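You operate a simulated robot arm through the tools that you are given. There is no shell and no other tool. Be economical: measure what you need, move in short steps, check, and stop when the job is done.

You are at the controls of a simulated two-armed robot. One attempt, no reset.

Task
Open the mixer drawer, put both funnels from the table top away inside and shut the drawer again.

Only the result counts: the job must be done as asked and must still hold three seconds after the hand-in. Knocking over, shifting, dropping, spilling or breaking anything else fails it.

Robot
Two 7-joint arms with two-finger parallel grippers on one trunk, on a base that drives. Base frame: it is fixed to the floor where the robot stands at the start and does not move with it; the origin is under the middle of the robot, x ahead of it, y to its left, z up. Units: mm, degrees, N and s.
The left shoulder is at the start at [70, 133, 1076], the right one opposite. With the tool pointing down near the work surface each hand reaches from about 100 to 640 mm from the robot's upright axis, wherever it stands, measured 20 degrees to its own side. Places, roughly: e3 drawer [700, 200, 700]; funnel [-1750, -1000, 1000]; mixer drawer [700, 200, 700]. Payload 1.57 kg a hand.
The tool frame of a hand sits at the grasp point between the pads (the TCP): z along the fingers, y along the line on which they close. The tips reach 30 mm beyond it. The gripper opens to 80 mm. The fingers are 17 mm wide and 12 mm thick; the gripper's body (40 by 82 mm) begins 80 mm behind the TCP.
Orientation is told as [roll, pitch, yaw] about the base's x, y, z axes, in that order, counted from this pose: with the fingers straight down and closing along the base's y, the tool's x points along the base's -x, its y along +y and its z along -z.

Tools
- The arms move only by the tool step_arm. It takes "left_moves", "right_moves" or both (then of equal length, played together; a hand with none holds still); each is one flat list of numbers, 7 for each row, row after row: the opening, from 0 (shut) to 1 (fully open), then the shift along the tool's x, y, z in mm, then the turn, a rotation vector about the tool's x, y, z in degrees. In form: [fingers, dx, dy, dz, ax, ay, az, fingers, dx, dy, dz, ax, ay, az, ...]. A call has 1 to 8 rows; each row shifts and turns the commanded pose from where the row before left it, along the tool's axes as they then stand. Rows are played at 5 a second. More than 50 mm and 8.6 degrees between two rows, or a gripper value outside its range, and nothing of the call is played. A pose out of reach is approached as far as the arm can. The call stops where the force on the tool passes 40 N (or 10 N more than at its start, if that is more) or the arm is blocked; 0.2 s more then pass. The fingers move at their own pace (about 153 mm/s each) and stop on an object; they squeeze with about 43 N. The grip force told is the motor's: it shows also when the fingers shut on nothing. Time passes only in rows, and 0.2 s behind the last, so rows that do not move let the fingers close. It gives the time, the measured TCP pose, the force on the tool (base axes), the opening and the grip force at its end, in the units of the frame above (readings bear some noise), with the torque about the TCP (base axes, N m) and any sound that the robot's microphone picked up, and new pictures: "show" is both (left out), scene, wrist or none (wrist: the cameras of the hands that moved).
- Cameras (640 x 400 px; columns grow to the right, rows downward): "scene" is now at [128.8, -0.4, 1287.3]; the picture's right is [-0.00, -1.00, -0.00], its down [-0.74, 0.00, -0.67] and it looks along [0.67, -0.00, -0.74] (base axes); focal length 271 px, centre (320, 200). "left" rides on the left gripper at [72, 7, -122] in its tool frame; the picture's right is [-0.09, 1.00, 0.00], its down [-0.84, -0.08, -0.54] and it looks along [-0.54, -0.05, 0.84] (tool axes); focal length 238 px, centre (320, 200). "right" rides on the right gripper at [72, -7, -122] in its tool frame; the picture's right is [0.09, 1.00, 0.00], its down [-0.84, 0.08, -0.54] and it looks along [-0.54, 0.05, 0.84] (tool axes); focal length 238 px, centre (320, 200). There is no depth. A picture from a camera that has moved, and an enlarged one, comes with that camera's place and axes in the base frame and with its lens.
- raise_lower(by): slides the trunk up (or, below 0, down) by that many mm; the arms and the scene camera ride with it, the base frame stays. It gives what a move gives, with no picture.
- drive_base(legs): drives the robot by 1 to 6 legs, each [ahead, left, turn to the left] in mm, mm and degrees, along the robot's own axes; the way and the turn of a leg run together, so that a leg with both is an arc; at most 1500 mm and 180 degrees a leg. The arms and the cameras ride along, it lands a little off, and it stops where it bumps. It gives what a move gives, and a new picture of the scene camera.
- pan_tilt(pan, tilt): turns the head with the scene camera to pan (to the left, within 86 degrees either way) and tilt (down, from -29 to 69), counted from straight ahead of the robot. It gives what a move gives, and a new picture of the scene camera.
- zoom(camera, box): a new picture of the part [left, top, right, bottom] of that camera's present view, enlarged. It takes no simulated time.
- finish_job(): hands the job in; it is judged then, once.

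Work in short steps. Places have to be worked out from the pictures, the camera data and where the tool is seen: move nearer, look again, correct. Check each grasp and each placing, and mend what went wrong. You have 165 turns and 260 pictures in all, those below and enlarged ones among them. Open the grippers and draw the arms clear of the work before you hand the job in, unless the task says otherwise; then end with one line.

The tools are called after "Emit:" by a JSON object that holds its "api" and its "payload". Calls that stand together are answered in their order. step_arm: Moves the arms, as the interface text tells. Its arguments: {"type":"object","properties":{"left_moves":{"type":"array"},"right_moves":{"type":"array"},"show":{"type":"string","enum":["both","scene","wrist","none"]}},"required":[]} The other tools are called the same way: raise_lower (by) slides the trunk up or down; drive_base (legs) drives the base; pan_tilt (pan, tilt) turns the head that bears the scene camera; zoom (camera, box) takes an enlarged picture of a part of a camera's view; finish_job () hands the job in.

At the start:

```text
time_s: 0.0
left_ee_pos: [443.4, 50.0, 974.4]
left_orientation: [0.0, -0.1, 0.0]
left_force: [0.1, 0.3, 0.3]
left_moment: [0.0, -0.02, -0.03]
left_opening: 80.3
left_grasp_force: 0.1
right_ee_pos: [431.2, -249.5, 948.7]
right_orientation: [-0.1, 0.0, 0.0]
right_force: [0.1, 0.2, -0.3]
right_moment: [0.01, 0.04, 0.01]
right_opening: 80.1
right_grasp_force: 0.0
trunk travel left (down, up): [-650.0, 290.0]
robot x, y, heading: [0.4, -0.3, 0.2]
head pan, tilt: [-0.1, 48.1]
```

scene: 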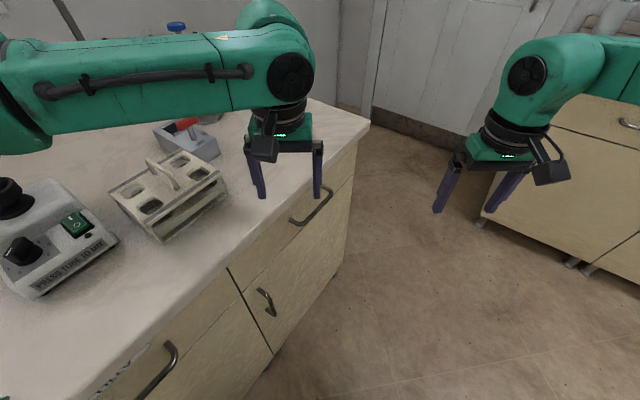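
right: 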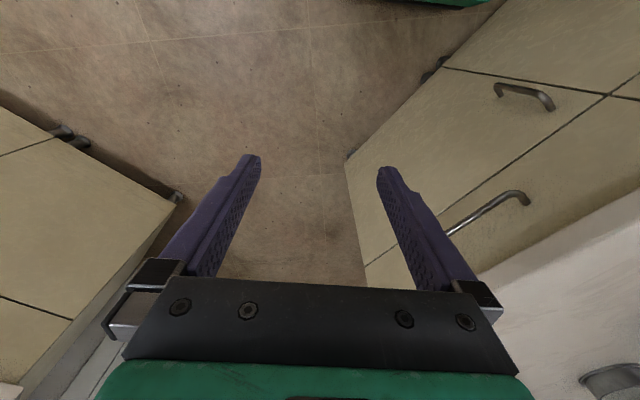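
left: 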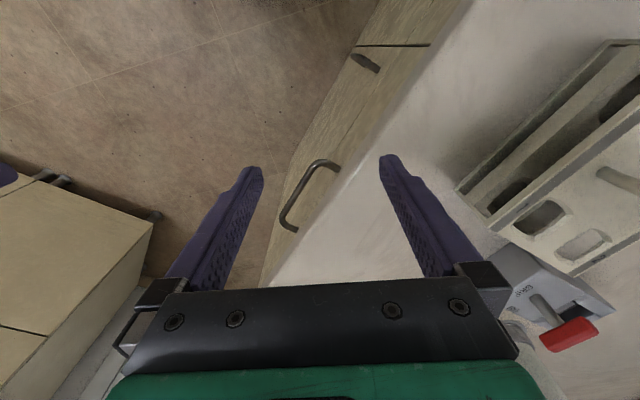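

The scene shows a counter to the left-front with drawers and handles. I look around with the head first.

Emit:
{"api": "pan_tilt", "payload": {"pan": 40, "tilt": 40}}

Emit:
{"api": "pan_tilt", "payload": {"pan": -80, "tilt": 20}}

```text
time_s: 1.1
left_ee_pos: [441.8, 50.1, 973.5]
left_orientation: [0.0, 0.1, -0.1]
left_force: [-0.2, -0.7, -0.8]
left_moment: [-0.02, 0.02, 0.0]
left_opening: 80.0
left_grasp_force: 0.1
right_ee_pos: [429.5, -249.5, 949.2]
right_orientation: [0.0, 0.0, 0.0]
right_force: [-0.1, 0.6, 0.7]
right_moment: [-0.02, 0.03, 0.0]
right_opening: 79.7
right_grasp_force: 0.0
trunk travel left (down, up): [-650.0, 290.0]
robot x, y, heading: [-1.0, 0.5, -0.1]
head pan, tilt: [40.0, 40.0]
camera scene: at [115.3, 54.3, 1298.9], right [0.64, -0.77, 0.0], down [-0.49, -0.41, -0.77], along [0.59, 0.49, -0.64], focal length 271 px, centre (320, 200)
```

scene: 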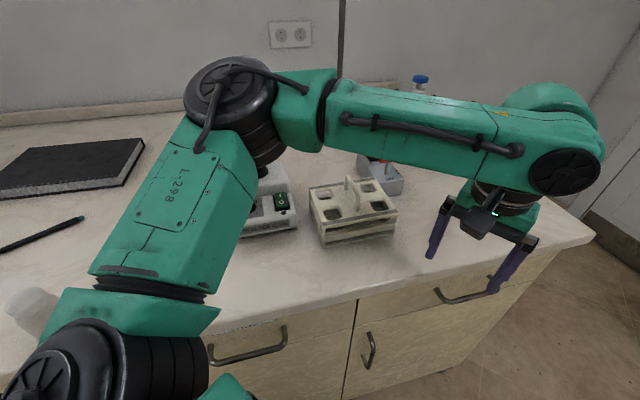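

```text
time_s: 3.1
left_ee_pos: [441.8, 51.0, 973.5]
left_orientation: [0.0, 0.0, 0.0]
left_force: [0.4, -0.7, -0.3]
left_moment: [0.0, -0.01, 0.0]
left_opening: 80.1
left_grasp_force: 0.1
right_ee_pos: [430.9, -249.5, 947.9]
right_orientation: [0.0, 0.0, -0.1]
right_force: [-0.2, -0.1, -0.2]
right_moment: [0.03, -0.03, -0.02]
right_opening: 79.9
right_grasp_force: 0.1
trunk travel left (down, up): [-650.0, 290.0]
robot x, y, heading: [-0.8, 1.8, 0.1]
head pan, tilt: [-80.0, 20.0]
camera scene: at [66.4, -92.0, 1330.3], right [-0.98, -0.17, 0.0], down [-0.06, 0.34, -0.94], along [0.16, -0.93, -0.34], focal length 271 px, centre (320, 200)
```

scene: 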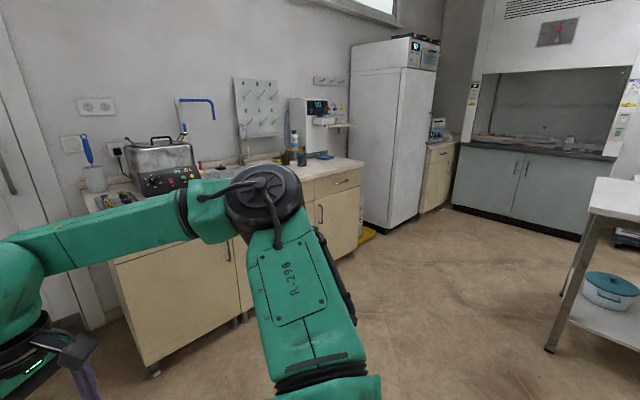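

The table with funnels is behind the robot. First I look more carefully at the drawers to find which is the mixer drawer.

Emit:
{"api": "pan_tilt", "payload": {"pan": 25, "tilt": 58}}

Emit:
{"api": "zoom", "payload": {"camera": "scene", "box": [0, 100, 320, 400]}}

```text
time_s: 4.9
left_ee_pos: [441.2, 51.3, 973.5]
left_orientation: [0.1, 0.0, 0.0]
left_force: [0.9, 0.3, 0.3]
left_moment: [0.03, 0.02, -0.01]
left_opening: 79.9
left_grasp_force: 0.0
right_ee_pos: [430.1, -249.4, 949.1]
right_orientation: [0.0, -0.1, 0.0]
right_force: [-0.4, 0.6, 0.5]
right_moment: [-0.02, -0.01, 0.01]
right_opening: 79.8
right_grasp_force: 0.1
trunk travel left (down, up): [-650.0, 290.0]
robot x, y, heading: [0.9, -1.1, 0.2]
head pan, tilt: [25.0, 58.0]
camera scene: at [112.6, 28.8, 1274.6], right [0.42, -0.91, 0.0], down [-0.77, -0.36, -0.53], along [0.48, 0.22, -0.85], focal length 271 px, centre (320, 200)
```

scene: 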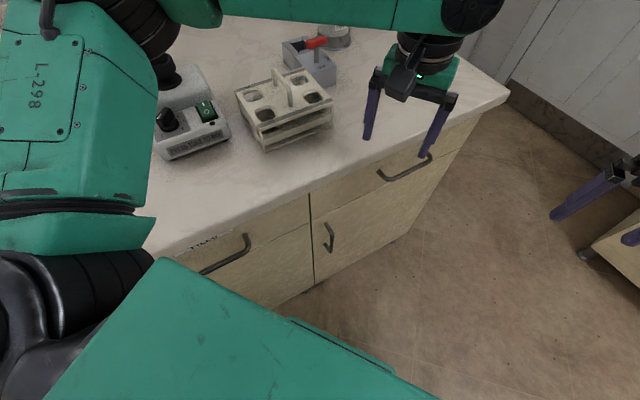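

```text
1.33 times, centred on (160, 250) of scene
camera zoom: at [112.6, 28.8, 1274.6], right [0.42, -0.91, 0.0], down [-0.77, -0.36, -0.53], along [0.48, 0.22, -0.85], focal length 361 px, centre (533, 133)
```

zoom: 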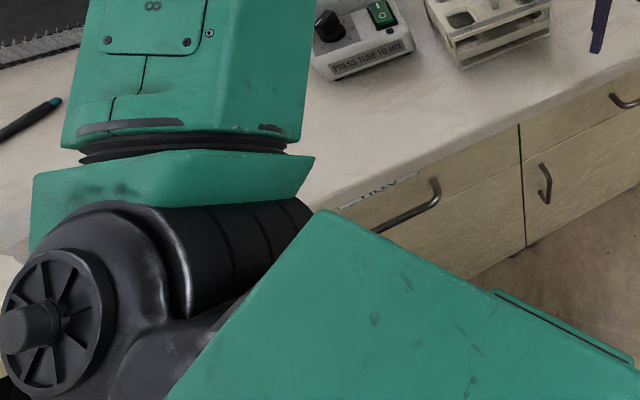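

There's a label on the counter edge over the left drawer; I zoom into it.

Emit:
{"api": "zoom", "payload": {"camera": "scene", "box": [150, 220, 270, 295]}}

Emit:
{"api": "zoom", "payload": {"camera": "scene", "box": [340, 100, 500, 200]}}

```text
5.33 times, centred on (210, 258) of scene
camera zoom: at [112.6, 28.8, 1274.6], right [0.42, -0.91, 0.0], down [-0.77, -0.36, -0.53], along [0.48, 0.22, -0.85], focal length 1444 px, centre (907, -107)
```

zoom: 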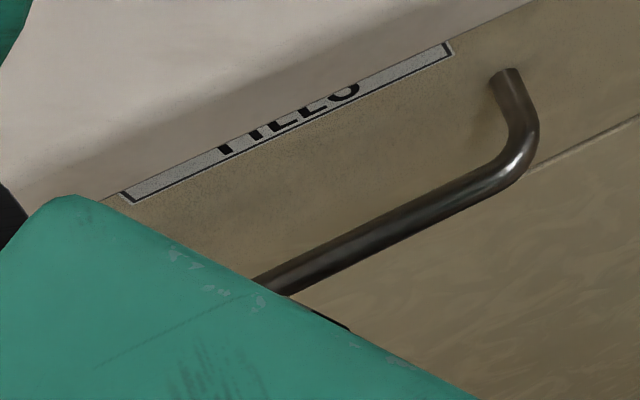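

```text
4.00 times, centred on (420, 150) of scene
camera zoom: at [112.6, 28.8, 1274.6], right [0.42, -0.91, 0.0], down [-0.77, -0.36, -0.53], along [0.48, 0.22, -0.85], focal length 1083 px, centre (-80, 400)
```

zoom: 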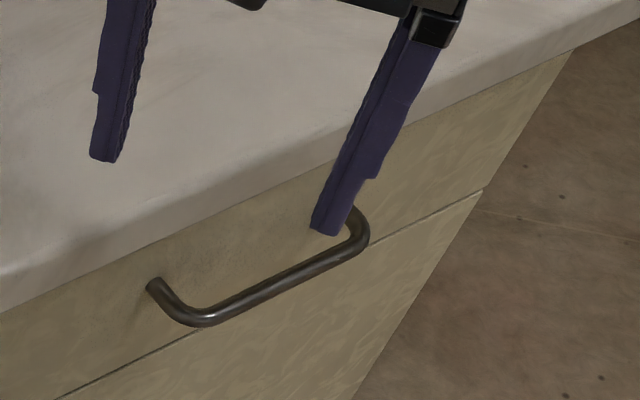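

The room is rotated: the bench edge runs about along (-0.83, 0.56). I back straight away from it and turn to face it for a frontal view.

Emit:
{"api": "drive_base", "payload": {"legs": [[-340, -500, 0], [0, 0, 56]]}}

Emit:
{"api": "pan_tilt", "payload": {"pan": 0, "tilt": 30}}

```text
time_s: 10.8
left_ee_pos: [-133.0, -102.4, 973.5]
left_orientation: [0.0, 0.1, 56.0]
left_force: [0.5, 0.6, -0.5]
left_moment: [-0.01, -0.02, 0.04]
left_opening: 80.0
left_grasp_force: 0.1
right_ee_pos: [109.3, -278.6, 948.9]
right_orientation: [0.0, 0.0, 56.1]
right_force: [-0.1, 0.4, 0.2]
right_moment: [0.0, 0.0, 0.03]
right_opening: 80.0
right_grasp_force: 0.0
trunk travel left (down, up): [-650.0, 290.0]
robot x, y, heading: [-337.5, -496.1, 56.1]
head pan, tilt: [25.0, 58.0]
camera scene: at [-299.8, -387.1, 1274.5], right [0.99, -0.16, 0.0], down [-0.13, -0.84, -0.53], along [0.08, 0.52, -0.85], focal length 271 px, centre (320, 200)
```

scene: 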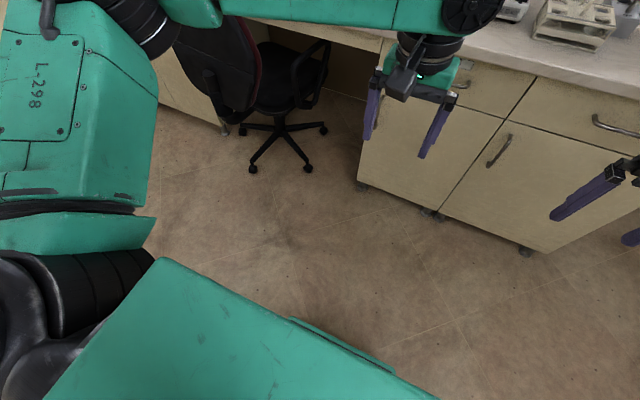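

```text
time_s: 11.7
left_ee_pos: [-133.3, -102.3, 974.0]
left_orientation: [0.0, 0.1, 55.9]
left_force: [0.7, 0.1, 0.3]
left_moment: [0.0, -0.02, -0.03]
left_opening: 79.9
left_grasp_force: 0.1
right_ee_pos: [108.9, -279.3, 949.9]
right_orientation: [-0.1, 0.1, 56.0]
right_force: [0.6, -0.2, 0.2]
right_moment: [0.02, 0.02, 0.0]
right_opening: 80.1
right_grasp_force: 0.1
trunk travel left (down, up): [-650.0, 290.0]
robot x, y, heading: [-340.4, -497.9, 56.1]
head pan, tilt: [0.0, 30.0]
camera scene: at [-260.1, -380.1, 1314.2], right [0.83, -0.56, 0.0], down [-0.28, -0.42, -0.87], along [0.48, 0.72, -0.5], focal length 271 px, centre (320, 200)
```

scene: 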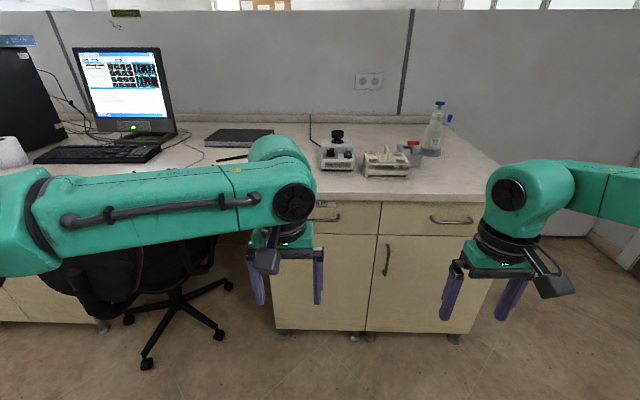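

Now a frontal view; zoom in on the two drawers.

Emit:
{"api": "zoom", "payload": {"camera": "scene", "box": [300, 120, 500, 245]}}

Emit:
{"api": "zoom", "payload": {"camera": "scene", "box": [300, 190, 380, 240]}}

```text
3.20 times, centred on (400, 182) of scene
camera zoom: at [-260.1, -380.1, 1314.2], right [0.83, -0.56, 0.0], down [-0.28, -0.42, -0.87], along [0.48, 0.72, -0.5], focal length 866 px, centre (64, 256)
```

zoom: 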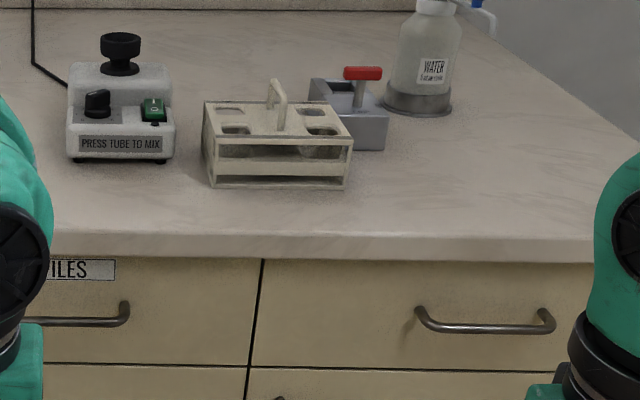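

```text
8.00 times, centred on (340, 215) of scene
camera zoom: at [-260.1, -380.1, 1314.2], right [0.83, -0.56, 0.0], down [-0.28, -0.42, -0.87], along [0.48, 0.72, -0.5], focal length 2166 px, centre (160, 80)
```

zoom: 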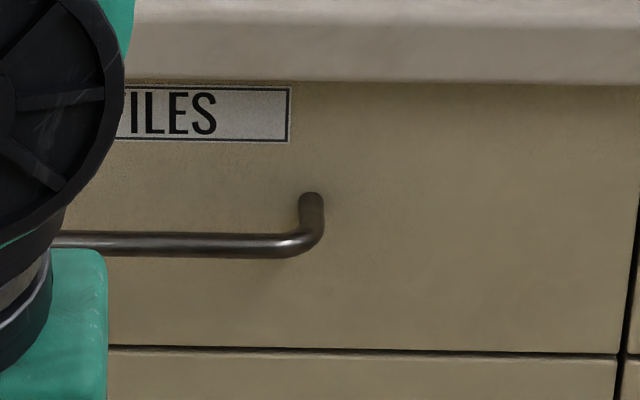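

The FILES label is on the left drawer, under the mixer; the right one is unlabelled. I look for further hints: the screen and notes.

Emit:
{"api": "zoom", "payload": {"camera": "scene", "box": [60, 40, 180, 115]}}

Emit:
{"api": "pan_tilt", "payload": {"pan": 0, "tilt": 5}}

```text
5.33 times, centred on (120, 78) of scene
camera zoom: at [-260.1, -380.1, 1314.2], right [0.83, -0.56, 0.0], down [-0.28, -0.42, -0.87], along [0.48, 0.72, -0.5], focal length 1444 px, centre (1387, 853)
```

zoom: 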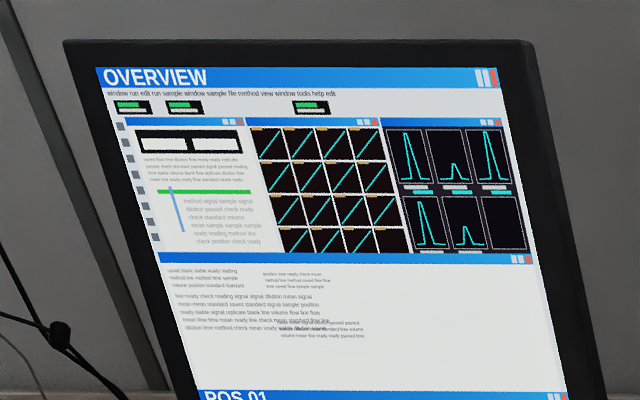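

```text
time_s: 12.6
left_ee_pos: [-134.1, -101.9, 973.8]
left_orientation: [0.0, 0.1, 55.9]
left_force: [-0.2, -0.1, -1.0]
left_moment: [0.01, 0.02, 0.04]
left_opening: 79.7
left_grasp_force: 0.1
right_ee_pos: [108.4, -278.7, 948.0]
right_orientation: [0.0, 0.0, 56.0]
right_force: [0.0, -0.5, -0.7]
right_moment: [-0.01, 0.01, 0.0]
right_opening: 80.0
right_grasp_force: 0.0
trunk travel left (down, up): [-650.0, 290.0]
robot x, y, heading: [-337.5, -499.2, 55.9]
head pan, tilt: [0.0, 5.0]
camera scene: at [-259.3, -378.9, 1354.6], right [0.83, -0.56, 0.0], down [-0.05, -0.07, -1.0], along [0.56, 0.83, -0.09], focal length 271 px, centre (320, 200)
```

scene: 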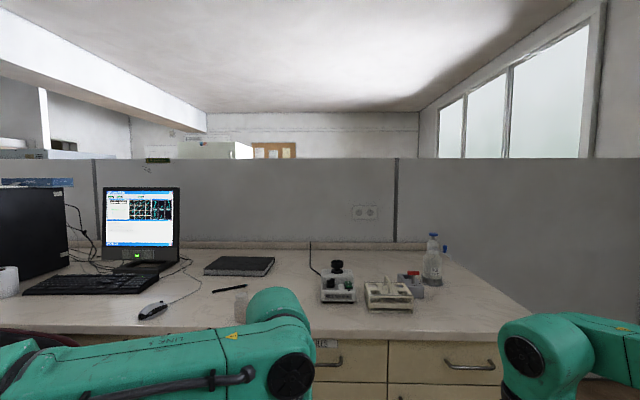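

No further hints. The rough place [700,200] fits the body of the unlabelled right drawer (handle ≈ [540, 5, 790], body about 250 mm behind it), not the FILES drawer, so I take the right one. I'll drive so its handle is in front of the right arm.

Emit:
{"api": "drive_base", "payload": {"legs": [[0, 0, -2], [220, -250, 0]]}}

Emit:
{"api": "pan_tilt", "payload": {"pan": -10, "tilt": 50}}

```text
time_s: 15.2
left_ee_pos: [213.4, -82.3, 974.9]
left_orientation: [0.0, 0.0, 53.8]
left_force: [0.8, 0.0, -0.3]
left_moment: [0.03, 0.02, -0.02]
left_opening: 79.8
left_grasp_force: 0.1
right_ee_pos: [448.9, -267.8, 950.0]
right_orientation: [0.0, 0.0, 53.7]
right_force: [1.2, -0.6, 0.3]
right_moment: [0.01, 0.0, 0.01]
right_opening: 79.9
right_grasp_force: 0.0
trunk travel left (down, up): [-650.0, 290.0]
robot x, y, heading: [-6.1, -469.6, 53.7]
head pan, tilt: [0.0, 5.0]
camera scene: at [76.1, -353.3, 1354.7], right [0.81, -0.59, 0.0], down [-0.05, -0.07, -1.0], along [0.59, 0.8, -0.09], focal length 271 px, centre (320, 200)
```

scene: 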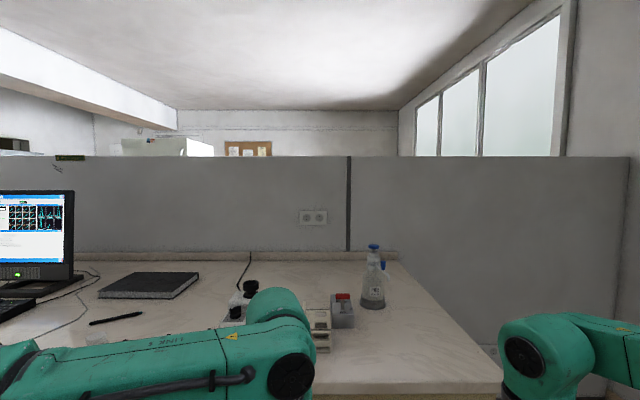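

```text
time_s: 16.3
left_ee_pos: [213.7, -82.1, 975.1]
left_orientation: [0.0, 0.0, 53.7]
left_force: [0.1, -0.2, -1.1]
left_moment: [0.01, -0.01, -0.04]
left_opening: 80.0
left_grasp_force: 0.0
right_ee_pos: [448.8, -268.9, 948.7]
right_orientation: [0.0, 0.0, 53.7]
right_force: [0.2, 0.2, -0.5]
right_moment: [0.0, -0.01, 0.04]
right_opening: 79.9
right_grasp_force: 0.0
trunk travel left (down, up): [-650.0, 290.0]
robot x, y, heading: [-8.0, -466.1, 53.6]
head pan, tilt: [-10.0, 50.0]
camera scene: at [78.0, -374.0, 1284.8], right [0.69, -0.72, 0.0], down [-0.55, -0.53, -0.64], along [0.47, 0.44, -0.77], focal length 271 px, centre (320, 200)
```

scene: 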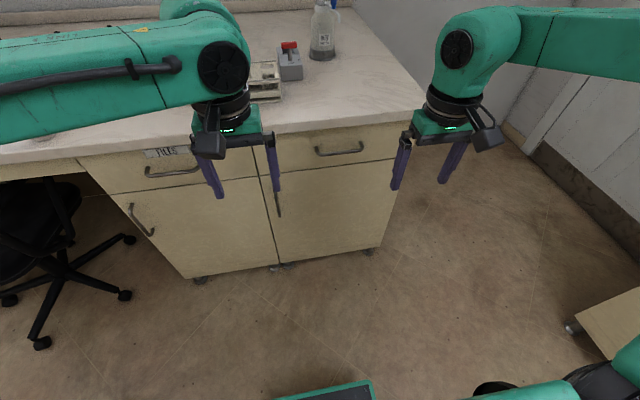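

The right drawer handle is visible. Zoom to measure it.

Emit:
{"api": "zoom", "payload": {"camera": "scene", "box": [270, 100, 430, 200]}}

```text
4.00 times, centred on (350, 150) of scene
camera zoom: at [78.0, -374.0, 1284.8], right [0.69, -0.72, 0.0], down [-0.55, -0.53, -0.64], along [0.47, 0.44, -0.77], focal length 1083 px, centre (200, 400)
```

zoom: 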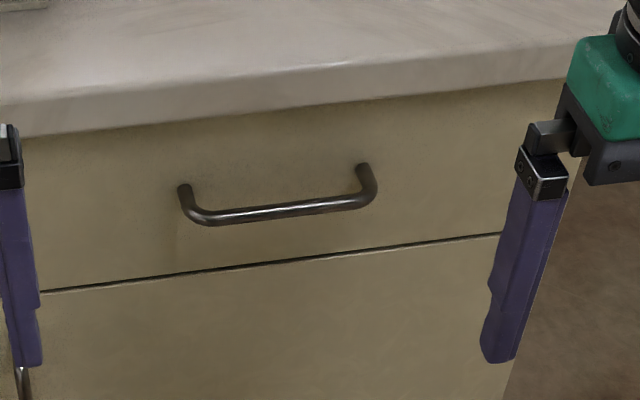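

Triangulated handle centre ≈ [593, 26, 745], bench normal heading ≈ 53.9°. I now pitch the right hand from pointing down to pointing ahead (rotation about tool y).

Emit:
{"api": "step_arm", "payload": {"right_moves": [1, 0, 0, 0, 0, -8.5, 0, 1, 0, 0, 0, 0, -8.5, 0, 1, 0, 0, 0, 0, -8.5, 0, 1, 0, 0, 0, 0, -8.5, 0, 1, 0, 0, 0, 0, -8.5, 0, 1, 0, 0, 0, 0, -8.5, 0, 1, 0, 0, 0, 0, -8.5, 0, 1, 0, 0, 0, 0, -8.5, 0], "show": "scene"}}

```text
time_s: 18.1
left_ee_pos: [213.2, -81.4, 974.3]
left_orientation: [0.0, 0.0, 53.7]
left_force: [0.2, -0.4, -0.7]
left_moment: [0.01, 0.0, 0.0]
left_opening: 79.9
left_grasp_force: 0.0
right_ee_pos: [456.4, -274.5, 949.7]
right_orientation: [0.4, -57.9, 51.8]
right_force: [0.4, -0.5, 0.5]
right_moment: [0.0, 0.01, 0.0]
right_opening: 80.2
right_grasp_force: 0.0
right hand out of reach, approached as far as the arm can: row 7, 8
trunk travel left (down, up): [-650.0, 290.0]
robot x, y, heading: [-10.0, -467.2, 53.8]
head pan, tilt: [-10.0, 50.0]
camera scene: at [77.9, -373.7, 1284.7], right [0.69, -0.72, 0.0], down [-0.55, -0.53, -0.64], along [0.46, 0.44, -0.77], focal length 271 px, centre (320, 200)
```

scene: 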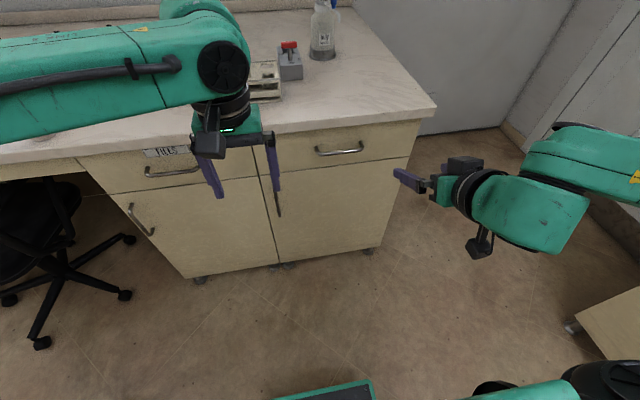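

The pitch stalled at −58° because the hand is too near the body; I move it ahead and down while finishing the pitch.

Emit:
{"api": "step_arm", "payload": {"right_moves": [1, 8, 0, 35, 0, 0, 0, 1, 8, 0, 35, 0, 0, 0, 1, 8, 0, 35, 0, 0, 0, 1, 8, 0, 35, 0, 0, 0, 1, 20, 0, 0, 0, -7, 0, 1, 20, 0, 0, 0, -7, 0, 1, 20, 0, 0, 0, -7, 0], "show": "scene"}}

```text
time_s: 19.7
left_ee_pos: [213.2, -84.4, 975.3]
left_orientation: [0.0, -0.1, 53.6]
left_force: [0.8, -0.1, 0.2]
left_moment: [0.02, 0.03, -0.01]
left_opening: 80.1
left_grasp_force: 0.1
right_ee_pos: [502.1, -215.8, 796.3]
right_orientation: [0.4, -79.1, 51.7]
right_force: [-0.8, -0.2, -0.2]
right_moment: [0.0, -0.01, 0.03]
right_opening: 80.2
right_grasp_force: 0.1
right hand out of reach, approached as far as the arm can: row 5, 6
trunk travel left (down, up): [-650.0, 290.0]
robot x, y, heading: [-8.7, -466.1, 53.6]
head pan, tilt: [-10.0, 50.0]
camera scene: at [76.6, -376.4, 1285.2], right [0.69, -0.72, 0.0], down [-0.55, -0.53, -0.64], along [0.47, 0.45, -0.76], focal length 271 px, centre (320, 200)
```

scene: 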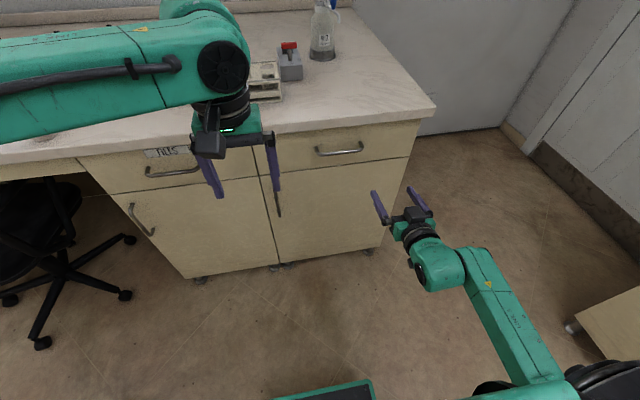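

Good, nearly horizontal. Finish pitch and begin rolling so the fingers close vertically.

Emit:
{"api": "step_arm", "payload": {"right_moves": [1, 0, 0, 0, 0, -5.5, 0, 1, 0, 0, 0, 0, -5.5, 0, 1, 0, 0, 0, 0, 0, -8.5, 1, 0, 0, 0, 0, 0, -8.5, 1, 0, 0, 0, 0, 0, -8.5, 1, 0, 0, 0, 0, 0, -8.5, 1, 0, 0, 0, 0, 0, -8.5, 1, 0, 0, 0, 0, 0, -8.5], "show": "none"}}

Emit:
{"api": "step_arm", "payload": {"right_moves": [1, 0, 0, 0, 0, 0, -8, 1, 0, 0, 0, 0, 0, -8, 1, 0, 0, 0, 0, 0, -8, 1, 0, 0, 0, 0, 0, -8, 1, 0, 0, 0, 0, 0, -7]}}

```text
time_s: 21.5
left_ee_pos: [213.3, -81.3, 975.0]
left_orientation: [0.0, 0.0, 53.7]
left_force: [-0.8, 0.2, -1.2]
left_moment: [-0.01, -0.02, -0.01]
left_opening: 79.9
left_grasp_force: 0.0
right_ee_pos: [646.5, -323.6, 940.2]
right_orientation: [-88.5, -39.8, 141.9]
right_force: [0.4, 0.1, 0.7]
right_moment: [-0.02, 0.03, -0.01]
right_opening: 80.2
right_grasp_force: 0.0
right hand out of reach, approached as far as the arm can: row 3, 4, 5, 6, 7, 8
trunk travel left (down, up): [-650.0, 290.0]
robot x, y, heading: [-6.8, -466.1, 53.8]
head pan, tilt: [-10.0, 50.0]
```

```text
time_s: 22.7
left_ee_pos: [213.5, -81.3, 973.4]
left_orientation: [0.1, 0.1, 53.6]
left_force: [-0.3, 0.1, -0.4]
left_moment: [0.02, 0.03, -0.02]
left_opening: 80.0
left_grasp_force: 0.2
right_ee_pos: [660.3, -326.3, 976.6]
right_orientation: [-89.2, -32.5, 142.1]
right_force: [-0.1, 0.7, -0.2]
right_moment: [0.0, 0.02, 0.01]
right_opening: 80.0
right_grasp_force: 0.0
right hand out of reach, approached as far as the arm can: row 1, 2, 3, 4, 5
trunk travel left (down, up): [-650.0, 290.0]
robot x, y, heading: [-6.5, -469.4, 53.7]
head pan, tilt: [-10.0, 50.0]
camera scene: at [77.8, -373.8, 1284.7], right [0.69, -0.72, 0.0], down [-0.55, -0.53, -0.64], along [0.46, 0.44, -0.77], focal length 271 px, centre (320, 200)
camera right: at [638.2, -462.6, 946.5], right [-0.37, 0.27, -0.89], down [-0.92, 0.03, 0.39], along [0.13, 0.96, 0.24], focal length 238 px, centre (320, 200)
```

scene: 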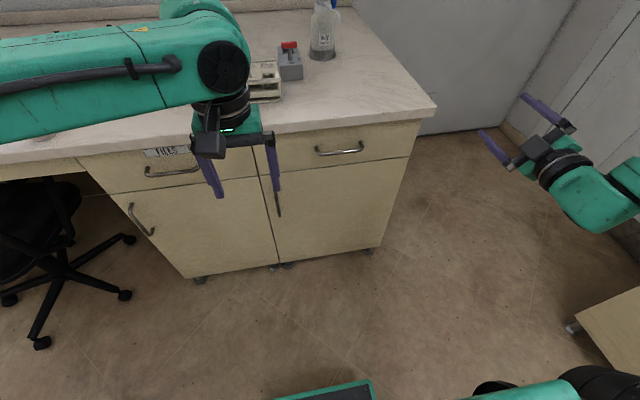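
right: 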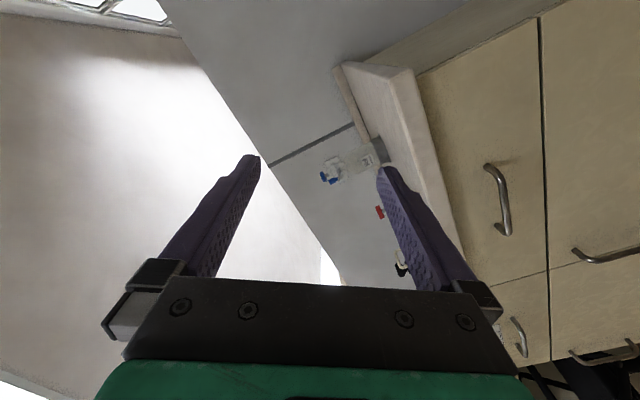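

The hand points ahead with camera to the right, but roll stuck 32° short and it wandered upward. Lowering the trunk puts the shoulder nearer handle height, which should free the wrist.

Emit:
{"api": "raise_lower", "payload": {"by": -250}}

Emit:
{"api": "step_arm", "payload": {"right_moves": [1, 0, 0, 0, 0, 0, -8, 1, 0, 0, 0, 0, 0, -8, 1, 0, 0, 0, 0, 0, -8, 1, 0, 0, 0, 0, 0, -8], "show": "none"}}

```text
time_s: 25.3
left_ee_pos: [213.1, -82.3, 724.0]
left_orientation: [0.0, 0.0, 53.6]
left_force: [-0.3, -0.7, 0.5]
left_moment: [0.0, -0.01, -0.01]
left_opening: 79.9
left_grasp_force: 0.1
right_ee_pos: [661.0, -326.6, 727.4]
right_orientation: [-89.2, -32.4, 142.0]
right_force: [0.1, 0.4, -0.6]
right_moment: [0.02, -0.01, 0.0]
right_opening: 80.0
right_grasp_force: 0.0
trunk travel left (down, up): [-400.0, 540.0]
robot x, y, heading: [-6.5, -471.2, 53.6]
head pan, tilt: [-10.0, 50.0]
```

```text
time_s: 26.3
left_ee_pos: [213.1, -81.8, 723.1]
left_orientation: [-0.1, 0.0, 53.7]
left_force: [0.0, 1.4, -0.2]
left_moment: [0.0, -0.02, 0.02]
left_opening: 79.9
left_grasp_force: 0.2
right_ee_pos: [660.5, -327.7, 726.4]
right_orientation: [-89.2, -32.5, 141.9]
right_force: [0.3, 0.3, 0.0]
right_moment: [0.01, -0.01, 0.0]
right_opening: 80.0
right_grasp_force: 0.1
right hand out of reach, approached as far as the arm can: row 1, 2, 3, 4
trunk travel left (down, up): [-400.0, 540.0]
robot x, y, heading: [-11.4, -468.9, 54.0]
head pan, tilt: [-10.0, 50.0]
```

No gain that way, so I roll the other direction (camera towards the left) instead.

Emit:
{"api": "step_arm", "payload": {"right_moves": [1, 0, 0, 0, 0, 0, 8, 1, 0, 0, 0, 0, 0, 8, 1, 0, 0, 0, 0, 0, 8, 1, 0, 0, 0, 0, 0, 8, 1, 0, 0, 0, 0, 0, 8, 1, 0, 0, 0, 0, 0, 8, 1, 0, 0, 0, 0, 0, 8, 1, 0, 0, 0, 0, 0, 8], "show": "none"}}

Emit:
{"api": "step_arm", "payload": {"right_moves": [1, 0, 0, 0, 0, 0, 8, 1, 0, 0, 0, 0, 0, 8, 1, 0, 0, 0, 0, 0, 8, 1, 0, 0, 0, 0, 0, 8, 1, 0, 0, 0, 0, 0, 8, 1, 0, 0, 0, 0, 0, 8, 1, 0, 0, 0, 0, 0, 8, 1, 0, 0, 0, 0, 0, 8], "show": "scene"}}

```text
time_s: 28.1
left_ee_pos: [212.8, -82.1, 723.9]
left_orientation: [0.0, 0.0, 53.7]
left_force: [0.1, -0.1, 0.3]
left_moment: [0.02, 0.02, 0.01]
left_opening: 79.9
left_grasp_force: 0.0
right_ee_pos: [660.0, -327.2, 727.2]
right_orientation: [84.4, -83.3, -32.0]
right_force: [0.0, -1.0, 0.1]
right_moment: [0.01, 0.0, 0.0]
right_opening: 80.1
right_grasp_force: 0.0
trunk travel left (down, up): [-400.0, 540.0]
robot x, y, heading: [-9.6, -468.7, 53.5]
head pan, tilt: [-10.0, 50.0]
```

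```text
time_s: 29.9
left_ee_pos: [213.7, -81.1, 724.9]
left_orientation: [0.1, 0.0, 53.7]
left_force: [-1.1, -0.6, -0.6]
left_moment: [-0.03, -0.01, 0.02]
left_opening: 79.9
left_grasp_force: 0.1
right_ee_pos: [660.5, -326.9, 727.7]
right_orientation: [89.3, -19.3, -37.4]
right_force: [1.3, 0.5, 0.4]
right_moment: [0.0, 0.02, 0.02]
right_opening: 80.2
right_grasp_force: 0.2
trunk travel left (down, up): [-400.0, 540.0]
robot x, y, heading: [-6.0, -468.0, 53.6]
head pan, tilt: [-10.0, 50.0]
camera scene: at [77.9, -374.1, 1034.7], right [0.69, -0.72, 0.0], down [-0.55, -0.53, -0.64], along [0.46, 0.44, -0.77], focal length 271 px, centre (320, 200)
```

scene: 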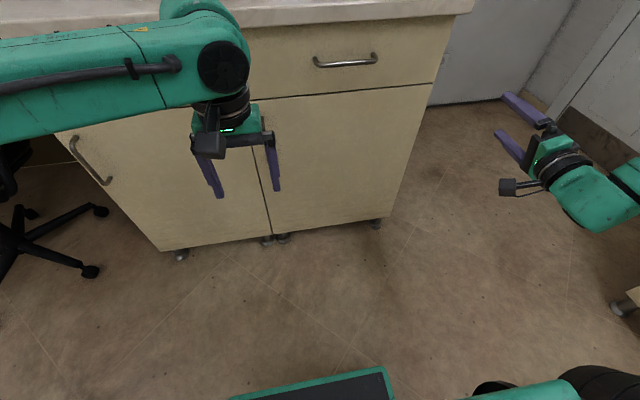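

The +roll works. Finish the roll and shift the hand 130 mm left and 18 mm up.

Emit:
{"api": "step_arm", "payload": {"right_moves": [1, 0, 0, 0, 0, 0, 8, 1, 0, 0, 0, 0, 0, 8, 1, 0, 0, 0, 0, 0, 3.3, 1, 45, 6, 0, 0, 0, 0, 1, 45, 6, 0, 0, 0, 0, 1, 40, 6, 0, 0, 0, 0], "show": "none"}}

Emit:
{"api": "drive_base", "payload": {"legs": [[0, 130, 0]]}}

```text
time_s: 31.3
left_ee_pos: [213.8, -81.9, 723.0]
left_orientation: [0.0, -0.1, 53.7]
left_force: [0.0, 0.2, 1.0]
left_moment: [-0.03, -0.01, 0.03]
left_opening: 80.1
left_grasp_force: 0.1
right_ee_pos: [555.9, -246.2, 743.5]
right_orientation: [89.2, -0.2, -37.4]
right_force: [0.0, 0.4, -0.2]
right_moment: [0.0, 0.0, -0.01]
right_opening: 80.1
right_grasp_force: 0.1
trunk travel left (down, up): [-400.0, 540.0]
robot x, y, heading: [-6.5, -468.6, 53.7]
head pan, tilt: [-10.0, 50.0]
```

```text
time_s: 32.6
left_ee_pos: [107.5, -5.7, 723.5]
left_orientation: [-0.1, 0.0, 53.7]
left_force: [0.0, -1.4, -0.3]
left_moment: [0.0, -0.04, 0.01]
left_opening: 79.9
left_grasp_force: 0.0
right_ee_pos: [451.3, -169.9, 744.3]
right_orientation: [89.3, -0.2, -37.4]
right_force: [0.1, -0.5, 0.3]
right_moment: [-0.03, 0.02, -0.02]
right_opening: 80.0
right_grasp_force: 0.1
trunk travel left (down, up): [-400.0, 540.0]
robot x, y, heading: [-113.0, -387.0, 54.0]
head pan, tilt: [-10.0, 50.0]
camera scene: at [-28.3, -296.1, 1034.8], right [0.69, -0.72, 0.0], down [-0.55, -0.53, -0.64], along [0.47, 0.44, -0.77], focal length 271 px, centre (320, 200)
```

scene: 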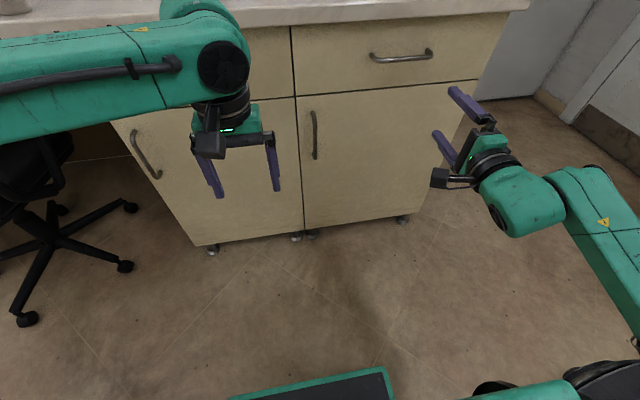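

The hand is lined up with the handle (≈242 mm short, laterally 0). Drive ahead 180 and look by the wrist camera.

Emit:
{"api": "drive_base", "payload": {"legs": [[180, 0, 0]]}}

Emit:
{"api": "zoom", "payload": {"camera": "right", "box": [0, 0, 640, 400]}}

```text
time_s: 34.1
left_ee_pos: [213.6, 140.7, 723.5]
left_orientation: [0.1, 0.0, 53.9]
left_force: [0.0, -0.2, -0.2]
left_moment: [0.02, 0.02, 0.0]
left_opening: 80.1
left_grasp_force: 0.0
right_ee_pos: [556.8, -25.1, 741.8]
right_orientation: [89.3, -0.2, -37.5]
right_force: [-1.0, 0.0, -0.7]
right_moment: [-0.02, 0.02, -0.01]
right_opening: 80.0
right_grasp_force: 0.1
trunk travel left (down, up): [-400.0, 540.0]
robot x, y, heading: [-6.6, -246.5, 53.7]
head pan, tilt: [-10.0, 50.0]
camera scene: at [78.3, -152.1, 1034.6], right [0.69, -0.72, 0.0], down [-0.55, -0.53, -0.64], along [0.46, 0.44, -0.77], focal length 271 px, centre (320, 200)
```

scene: 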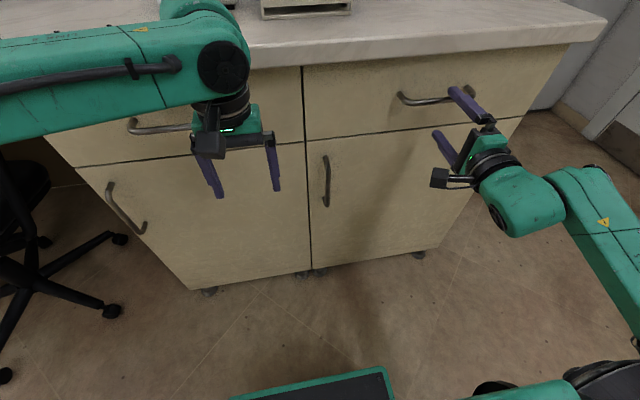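

```text
1.00 times, centred on (320, 200) of right (not enlarged: the box is as wide or as high as the picture)
camera zoom: at [427.6, -78.0, 739.5], right [-0.07, 0.07, 1.0], down [0.33, -0.94, 0.09], along [0.94, 0.34, 0.04], focal length 238 px, centre (320, 200)
```

zoom: 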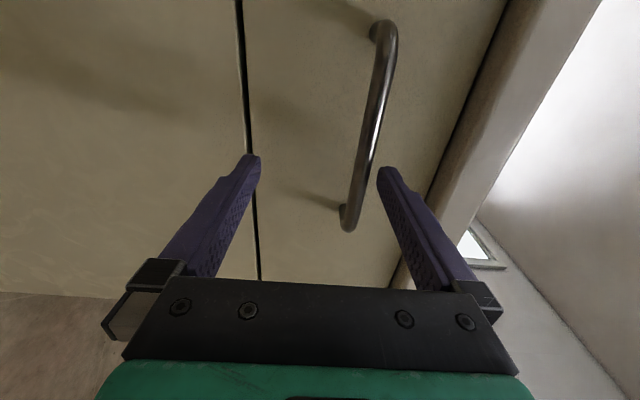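

Re-triangulating with the wrist view: the bar is about 20 mm beyond the TCP and 33 mm higher (z≈775). I raise the hand 30 mm and look.

Emit:
{"api": "step_arm", "payload": {"right_moves": [1, 0, 15, 0, 0, 0, 0, 1, 0, 15, 0, 0, 0, 0], "show": "both"}}

```text
time_s: 34.7
left_ee_pos: [212.2, 140.3, 725.1]
left_orientation: [-0.1, 0.0, 53.7]
left_force: [-1.1, -0.1, 0.5]
left_moment: [0.03, -0.03, 0.03]
left_opening: 79.9
left_grasp_force: 0.2
right_ee_pos: [557.3, -24.3, 774.0]
right_orientation: [89.3, -0.3, -37.5]
right_force: [0.0, 0.5, 0.3]
right_moment: [0.01, 0.01, -0.02]
right_opening: 80.2
right_grasp_force: 0.1
trunk travel left (down, up): [-400.0, 540.0]
robot x, y, heading: [-7.3, -248.3, 53.9]
head pan, tilt: [-10.0, 50.0]
camera scene: at [77.7, -152.7, 1034.7], right [0.69, -0.72, 0.0], down [-0.55, -0.53, -0.64], along [0.46, 0.44, -0.77], focal length 271 px, centre (320, 200)
camera right: at [427.7, -77.9, 770.5], right [-0.07, 0.07, 1.0], down [0.33, -0.94, 0.09], along [0.94, 0.34, 0.04], focal length 238 px, centre (320, 200)
```

scene: 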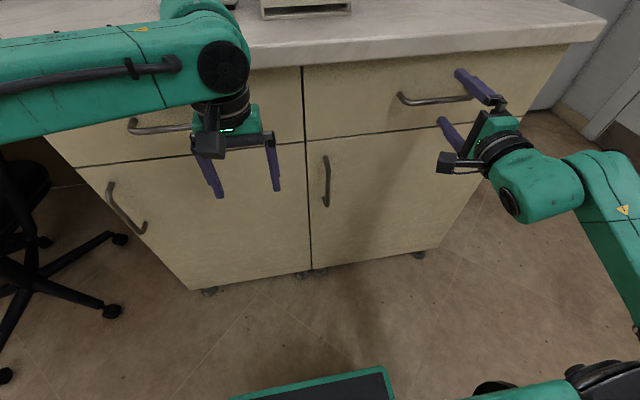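
right: 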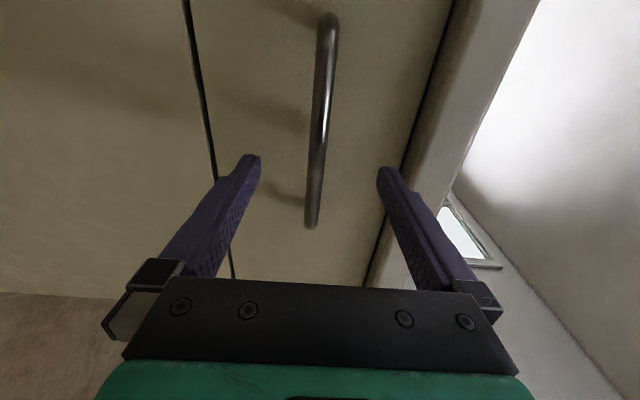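

Bar is vertically centred. It is left of the TCP, so shift 38 mm left, then 18 mm forward.

Emit:
{"api": "step_arm", "payload": {"right_moves": [1, 38, 0, 0, 0, 0, 0, 1, 0, 0, 18, 0, 0, 0], "show": "wrist"}}

```text
time_s: 35.3
left_ee_pos: [212.9, 139.3, 724.6]
left_orientation: [0.0, 0.1, 53.8]
left_force: [-0.4, -1.4, -0.8]
left_moment: [-0.03, -0.02, 0.0]
left_opening: 79.7
left_grasp_force: 0.1
right_ee_pos: [538.5, 12.7, 772.1]
right_orientation: [89.3, -0.2, -37.5]
right_force: [0.3, 0.0, 0.0]
right_moment: [0.01, -0.01, -0.01]
right_opening: 80.2
right_grasp_force: 0.0
trunk travel left (down, up): [-400.0, 540.0]
robot x, y, heading: [-6.2, -250.5, 53.7]
head pan, tilt: [-10.0, 50.0]
camera right: at [408.2, -40.4, 769.2], right [-0.07, 0.07, 1.0], down [0.33, -0.94, 0.09], along [0.94, 0.34, 0.04], focal length 238 px, centre (320, 200)
```

right: 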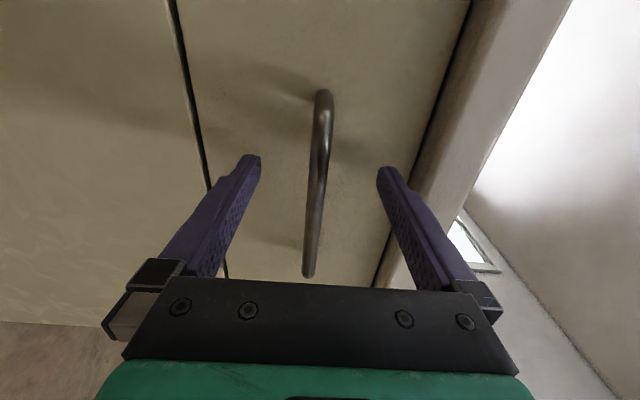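

The bar lies centrally between the fingers. Close the gripper.

Emit:
{"api": "step_arm", "payload": {"right_moves": [0, 0, 0, 0, 0, 0, 0, 0, 0, 0, 0, 0, 0, 0, 0, 0, 0, 0, 0, 0, 0], "show": "wrist"}}

```text
time_s: 36.1
left_ee_pos: [213.8, 140.1, 724.4]
left_orientation: [-0.1, 0.0, 53.8]
left_force: [1.4, 0.0, 0.3]
left_moment: [0.01, 0.02, -0.01]
left_opening: 79.9
left_grasp_force: 0.0
right_ee_pos: [538.2, 13.6, 772.0]
right_orientation: [89.0, -0.2, -37.5]
right_force: [-8.1, -4.9, -14.0]
right_moment: [-0.07, 0.08, -0.34]
right_opening: 11.5
right_grasp_force: 28.3
trunk travel left (down, up): [-400.0, 540.0]
robot x, y, heading: [-4.4, -243.4, 54.1]
head pan, tilt: [-10.0, 50.0]
camera right: at [408.0, -40.4, 768.0], right [-0.06, 0.07, 1.0], down [0.34, -0.94, 0.09], along [0.94, 0.34, 0.04], focal length 238 px, centre (320, 200)
```

right: 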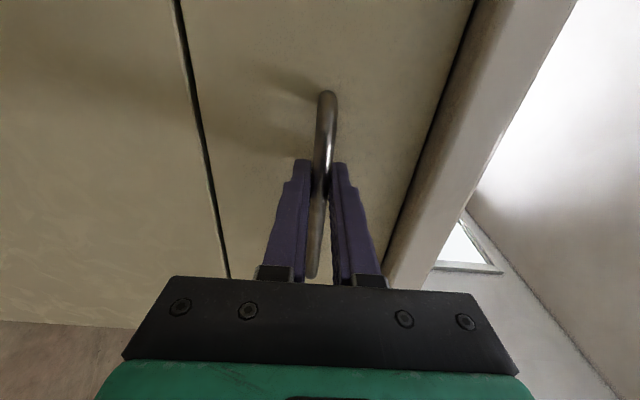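

Grasped the bar (11.5 mm). Pull gently back.

Emit:
{"api": "step_arm", "payload": {"right_moves": [0, 0, 0, -20, 0, 0, 0, 0, 0.5, 0, -25, 0, 0, 0, 0, 0.5, 0, -25, 0, 0, 0, 0, 0.5, 0, -25, 0, 0, 0], "show": "scene"}}

```text
time_s: 37.1
left_ee_pos: [215.5, 139.8, 722.6]
left_orientation: [0.2, 0.2, 53.8]
left_force: [-0.5, 0.8, 1.2]
left_moment: [0.01, 0.0, -0.01]
left_opening: 79.9
left_grasp_force: 0.1
right_ee_pos: [493.0, -49.8, 771.1]
right_orientation: [89.1, -0.2, -37.7]
right_force: [6.7, -3.1, -16.4]
right_moment: [-0.1, 0.05, -0.93]
right_opening: 11.6
right_grasp_force: 29.0
right hand out of reach, approached as far as the arm can: row 4
trunk travel left (down, up): [-400.0, 540.0]
robot x, y, heading: [-7.9, -247.6, 53.7]
head pan, tilt: [-10.0, 50.0]
camera scene: at [81.3, -152.3, 1034.3], right [0.69, -0.72, 0.0], down [-0.56, -0.53, -0.64], along [0.46, 0.44, -0.77], focal length 271 px, centre (320, 200)
```

scene: 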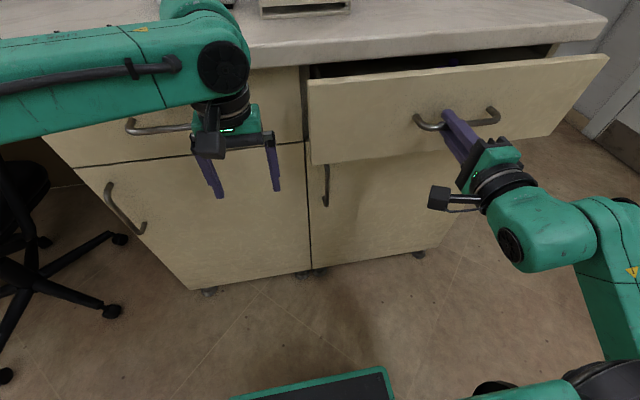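

Drawer slid ~78 mm; the arm is at its limit, so I pull on by driving back.

Emit:
{"api": "drive_base", "payload": {"legs": [[-180, 0, 0]]}}

```text
time_s: 38.6
left_ee_pos: [109.3, -7.5, 724.4]
left_orientation: [0.3, 0.1, 53.8]
left_force: [0.7, -0.4, -0.2]
left_moment: [-0.02, 0.04, 0.02]
left_opening: 80.0
left_grasp_force: 0.0
right_ee_pos: [387.0, -195.3, 770.8]
right_orientation: [89.1, 0.1, -37.6]
right_force: [16.5, -11.2, -13.2]
right_moment: [-0.12, -0.07, -0.51]
right_opening: 11.1
right_grasp_force: 29.1
trunk travel left (down, up): [-400.0, 540.0]
robot x, y, heading: [-112.0, -387.3, 53.9]
head pan, tilt: [-10.0, 50.0]
camera scene: at [-24.4, -300.1, 1034.5], right [0.69, -0.72, 0.0], down [-0.56, -0.53, -0.64], along [0.46, 0.45, -0.77], focal length 271 px, centre (320, 200)
```

scene: 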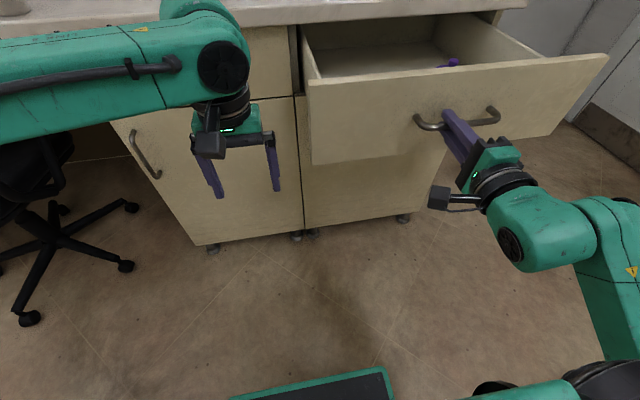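

Opened about 255 mm. A bit more, then see the inside.

Emit:
{"api": "drive_base", "payload": {"legs": [[-60, 0, 0]]}}

Emit:
{"api": "step_arm", "payload": {"right_moves": [0.5, 0, 0, 0, 0, 0, 0, 1, 0, 0, 0, 0, 0, 0, 1, 0, 0, -20, 0, 0, 0], "show": "scene"}}

```text
time_s: 39.5
left_ee_pos: [72.4, -55.4, 723.9]
left_orientation: [0.2, 0.0, 53.8]
left_force: [-0.5, 0.7, 0.4]
left_moment: [-0.01, -0.01, -0.01]
left_opening: 80.1
left_grasp_force: 0.1
right_ee_pos: [350.5, -246.1, 772.9]
right_orientation: [89.1, 0.1, -37.8]
right_force: [14.1, -10.8, -7.9]
right_moment: [-0.09, -0.02, -0.7]
right_opening: 11.5
right_grasp_force: 29.2
trunk travel left (down, up): [-400.0, 540.0]
robot x, y, heading: [-151.2, -440.5, 53.7]
head pan, tilt: [-10.0, 50.0]
camera scene: at [-61.4, -349.1, 1034.6], right [0.69, -0.72, 0.0], down [-0.56, -0.53, -0.64], along [0.46, 0.45, -0.77], focal length 271 px, centre (320, 200)
```

scene: 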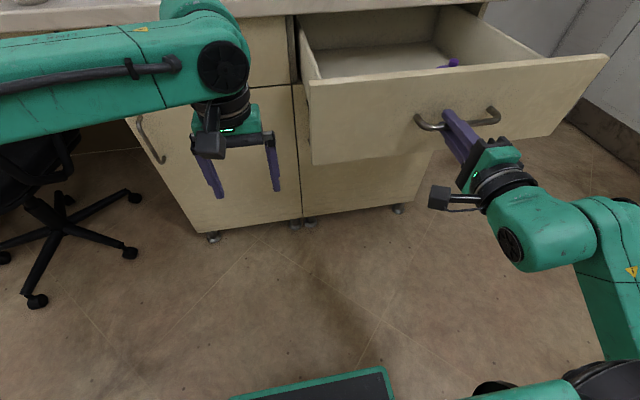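

```text
time_s: 40.3
left_ee_pos: [69.4, -55.0, 724.5]
left_orientation: [0.1, -0.1, 53.8]
left_force: [-0.3, -0.3, -0.5]
left_moment: [0.06, 0.01, 0.01]
left_opening: 79.9
left_grasp_force: 0.1
right_ee_pos: [349.0, -245.0, 773.2]
right_orientation: [89.0, -0.2, -37.9]
right_force: [-0.6, 0.4, 0.1]
right_moment: [0.01, 0.03, 0.0]
right_opening: 79.9
right_grasp_force: 0.1
right hand out of reach, approached as far as the arm can: row 3
trunk travel left (down, up): [-400.0, 540.0]
robot x, y, heading: [-149.3, -439.4, 53.7]
head pan, tilt: [-10.0, 50.0]
camera scene: at [-64.5, -347.3, 1034.8], right [0.69, -0.72, 0.0], down [-0.55, -0.53, -0.64], along [0.46, 0.44, -0.77], focal length 271 px, centre (320, 200)
```

scene: 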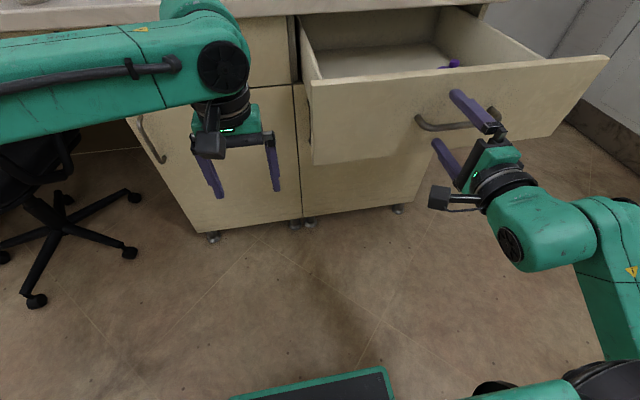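

Drawer is ~320 mm open, gripper released. Back off 200 and raise the trunk to look into it.

Emit:
{"api": "drive_base", "payload": {"legs": [[-200, 0, 0]]}}

Emit:
{"api": "raise_lower", "payload": {"by": 350}}

Emit:
{"api": "pan_tilt", "payload": {"pan": -15, "tilt": 42}}

```text
time_s: 41.9
left_ee_pos: [-48.0, -215.4, 724.7]
left_orientation: [0.0, 0.0, 53.9]
left_force: [0.4, -0.3, 0.3]
left_moment: [-0.03, -0.03, 0.0]
left_opening: 80.1
left_grasp_force: 0.0
right_ee_pos: [230.3, -407.0, 772.8]
right_orientation: [89.1, -0.3, -37.8]
right_force: [0.4, 0.2, -0.2]
right_moment: [-0.02, 0.0, 0.0]
right_opening: 79.8
right_grasp_force: 0.2
trunk travel left (down, up): [-400.0, 540.0]
robot x, y, heading: [-262.8, -599.5, 53.8]
head pan, tilt: [-10.0, 50.0]
camera scene: at [-182.7, -508.6, 1034.9], right [0.69, -0.72, 0.0], down [-0.55, -0.53, -0.64], along [0.46, 0.44, -0.77], focal length 271 px, centre (320, 200)
```

scene: 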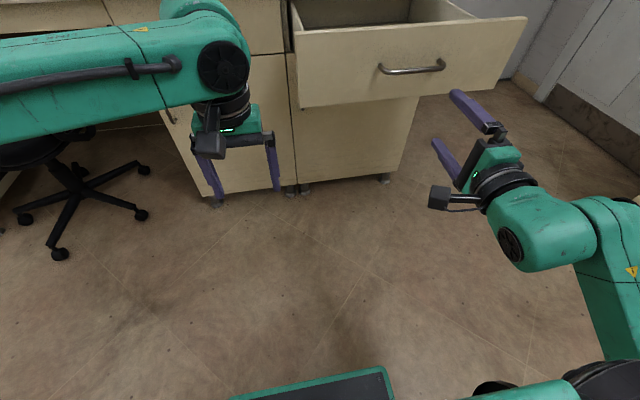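

```text
time_s: 45.4
left_ee_pos: [-47.1, -215.5, 1073.2]
left_orientation: [0.0, 0.0, 53.9]
left_force: [-0.4, 0.3, -0.2]
left_moment: [-0.01, -0.05, 0.05]
left_opening: 79.9
left_grasp_force: 0.0
right_ee_pos: [231.1, -406.1, 1123.4]
right_orientation: [89.0, -0.2, -37.8]
right_force: [0.2, -0.4, 0.0]
right_moment: [0.03, -0.03, -0.01]
right_opening: 80.2
right_grasp_force: 0.0
trunk travel left (down, up): [-750.0, 190.0]
robot x, y, heading: [-269.0, -600.3, 53.5]
head pan, tilt: [-10.0, 50.0]
```

```text
time_s: 46.0
left_ee_pos: [-47.0, -216.4, 1073.5]
left_orientation: [0.0, 0.0, 53.7]
left_force: [0.7, 0.3, -0.3]
left_moment: [-0.06, 0.02, 0.0]
left_opening: 79.8
left_grasp_force: 0.1
right_ee_pos: [232.1, -405.2, 1123.7]
right_orientation: [89.1, -0.1, -37.8]
right_force: [-0.2, -0.2, 0.0]
right_moment: [0.0, -0.01, 0.02]
right_opening: 80.0
right_grasp_force: 0.1
trunk travel left (down, up): [-750.0, 190.0]
robot x, y, heading: [-268.2, -601.5, 53.7]
head pan, tilt: [-15.0, 42.0]
camera scene: at [-172.6, -508.8, 1395.9], right [0.63, -0.78, 0.0], down [-0.52, -0.42, -0.74], along [0.58, 0.46, -0.67], focal length 271 px, centre (320, 200)
```

scene: 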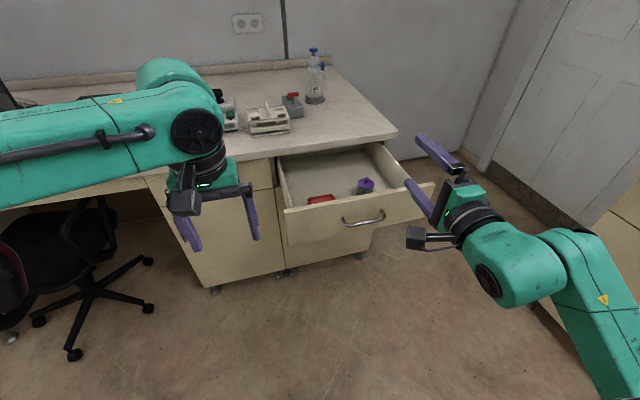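

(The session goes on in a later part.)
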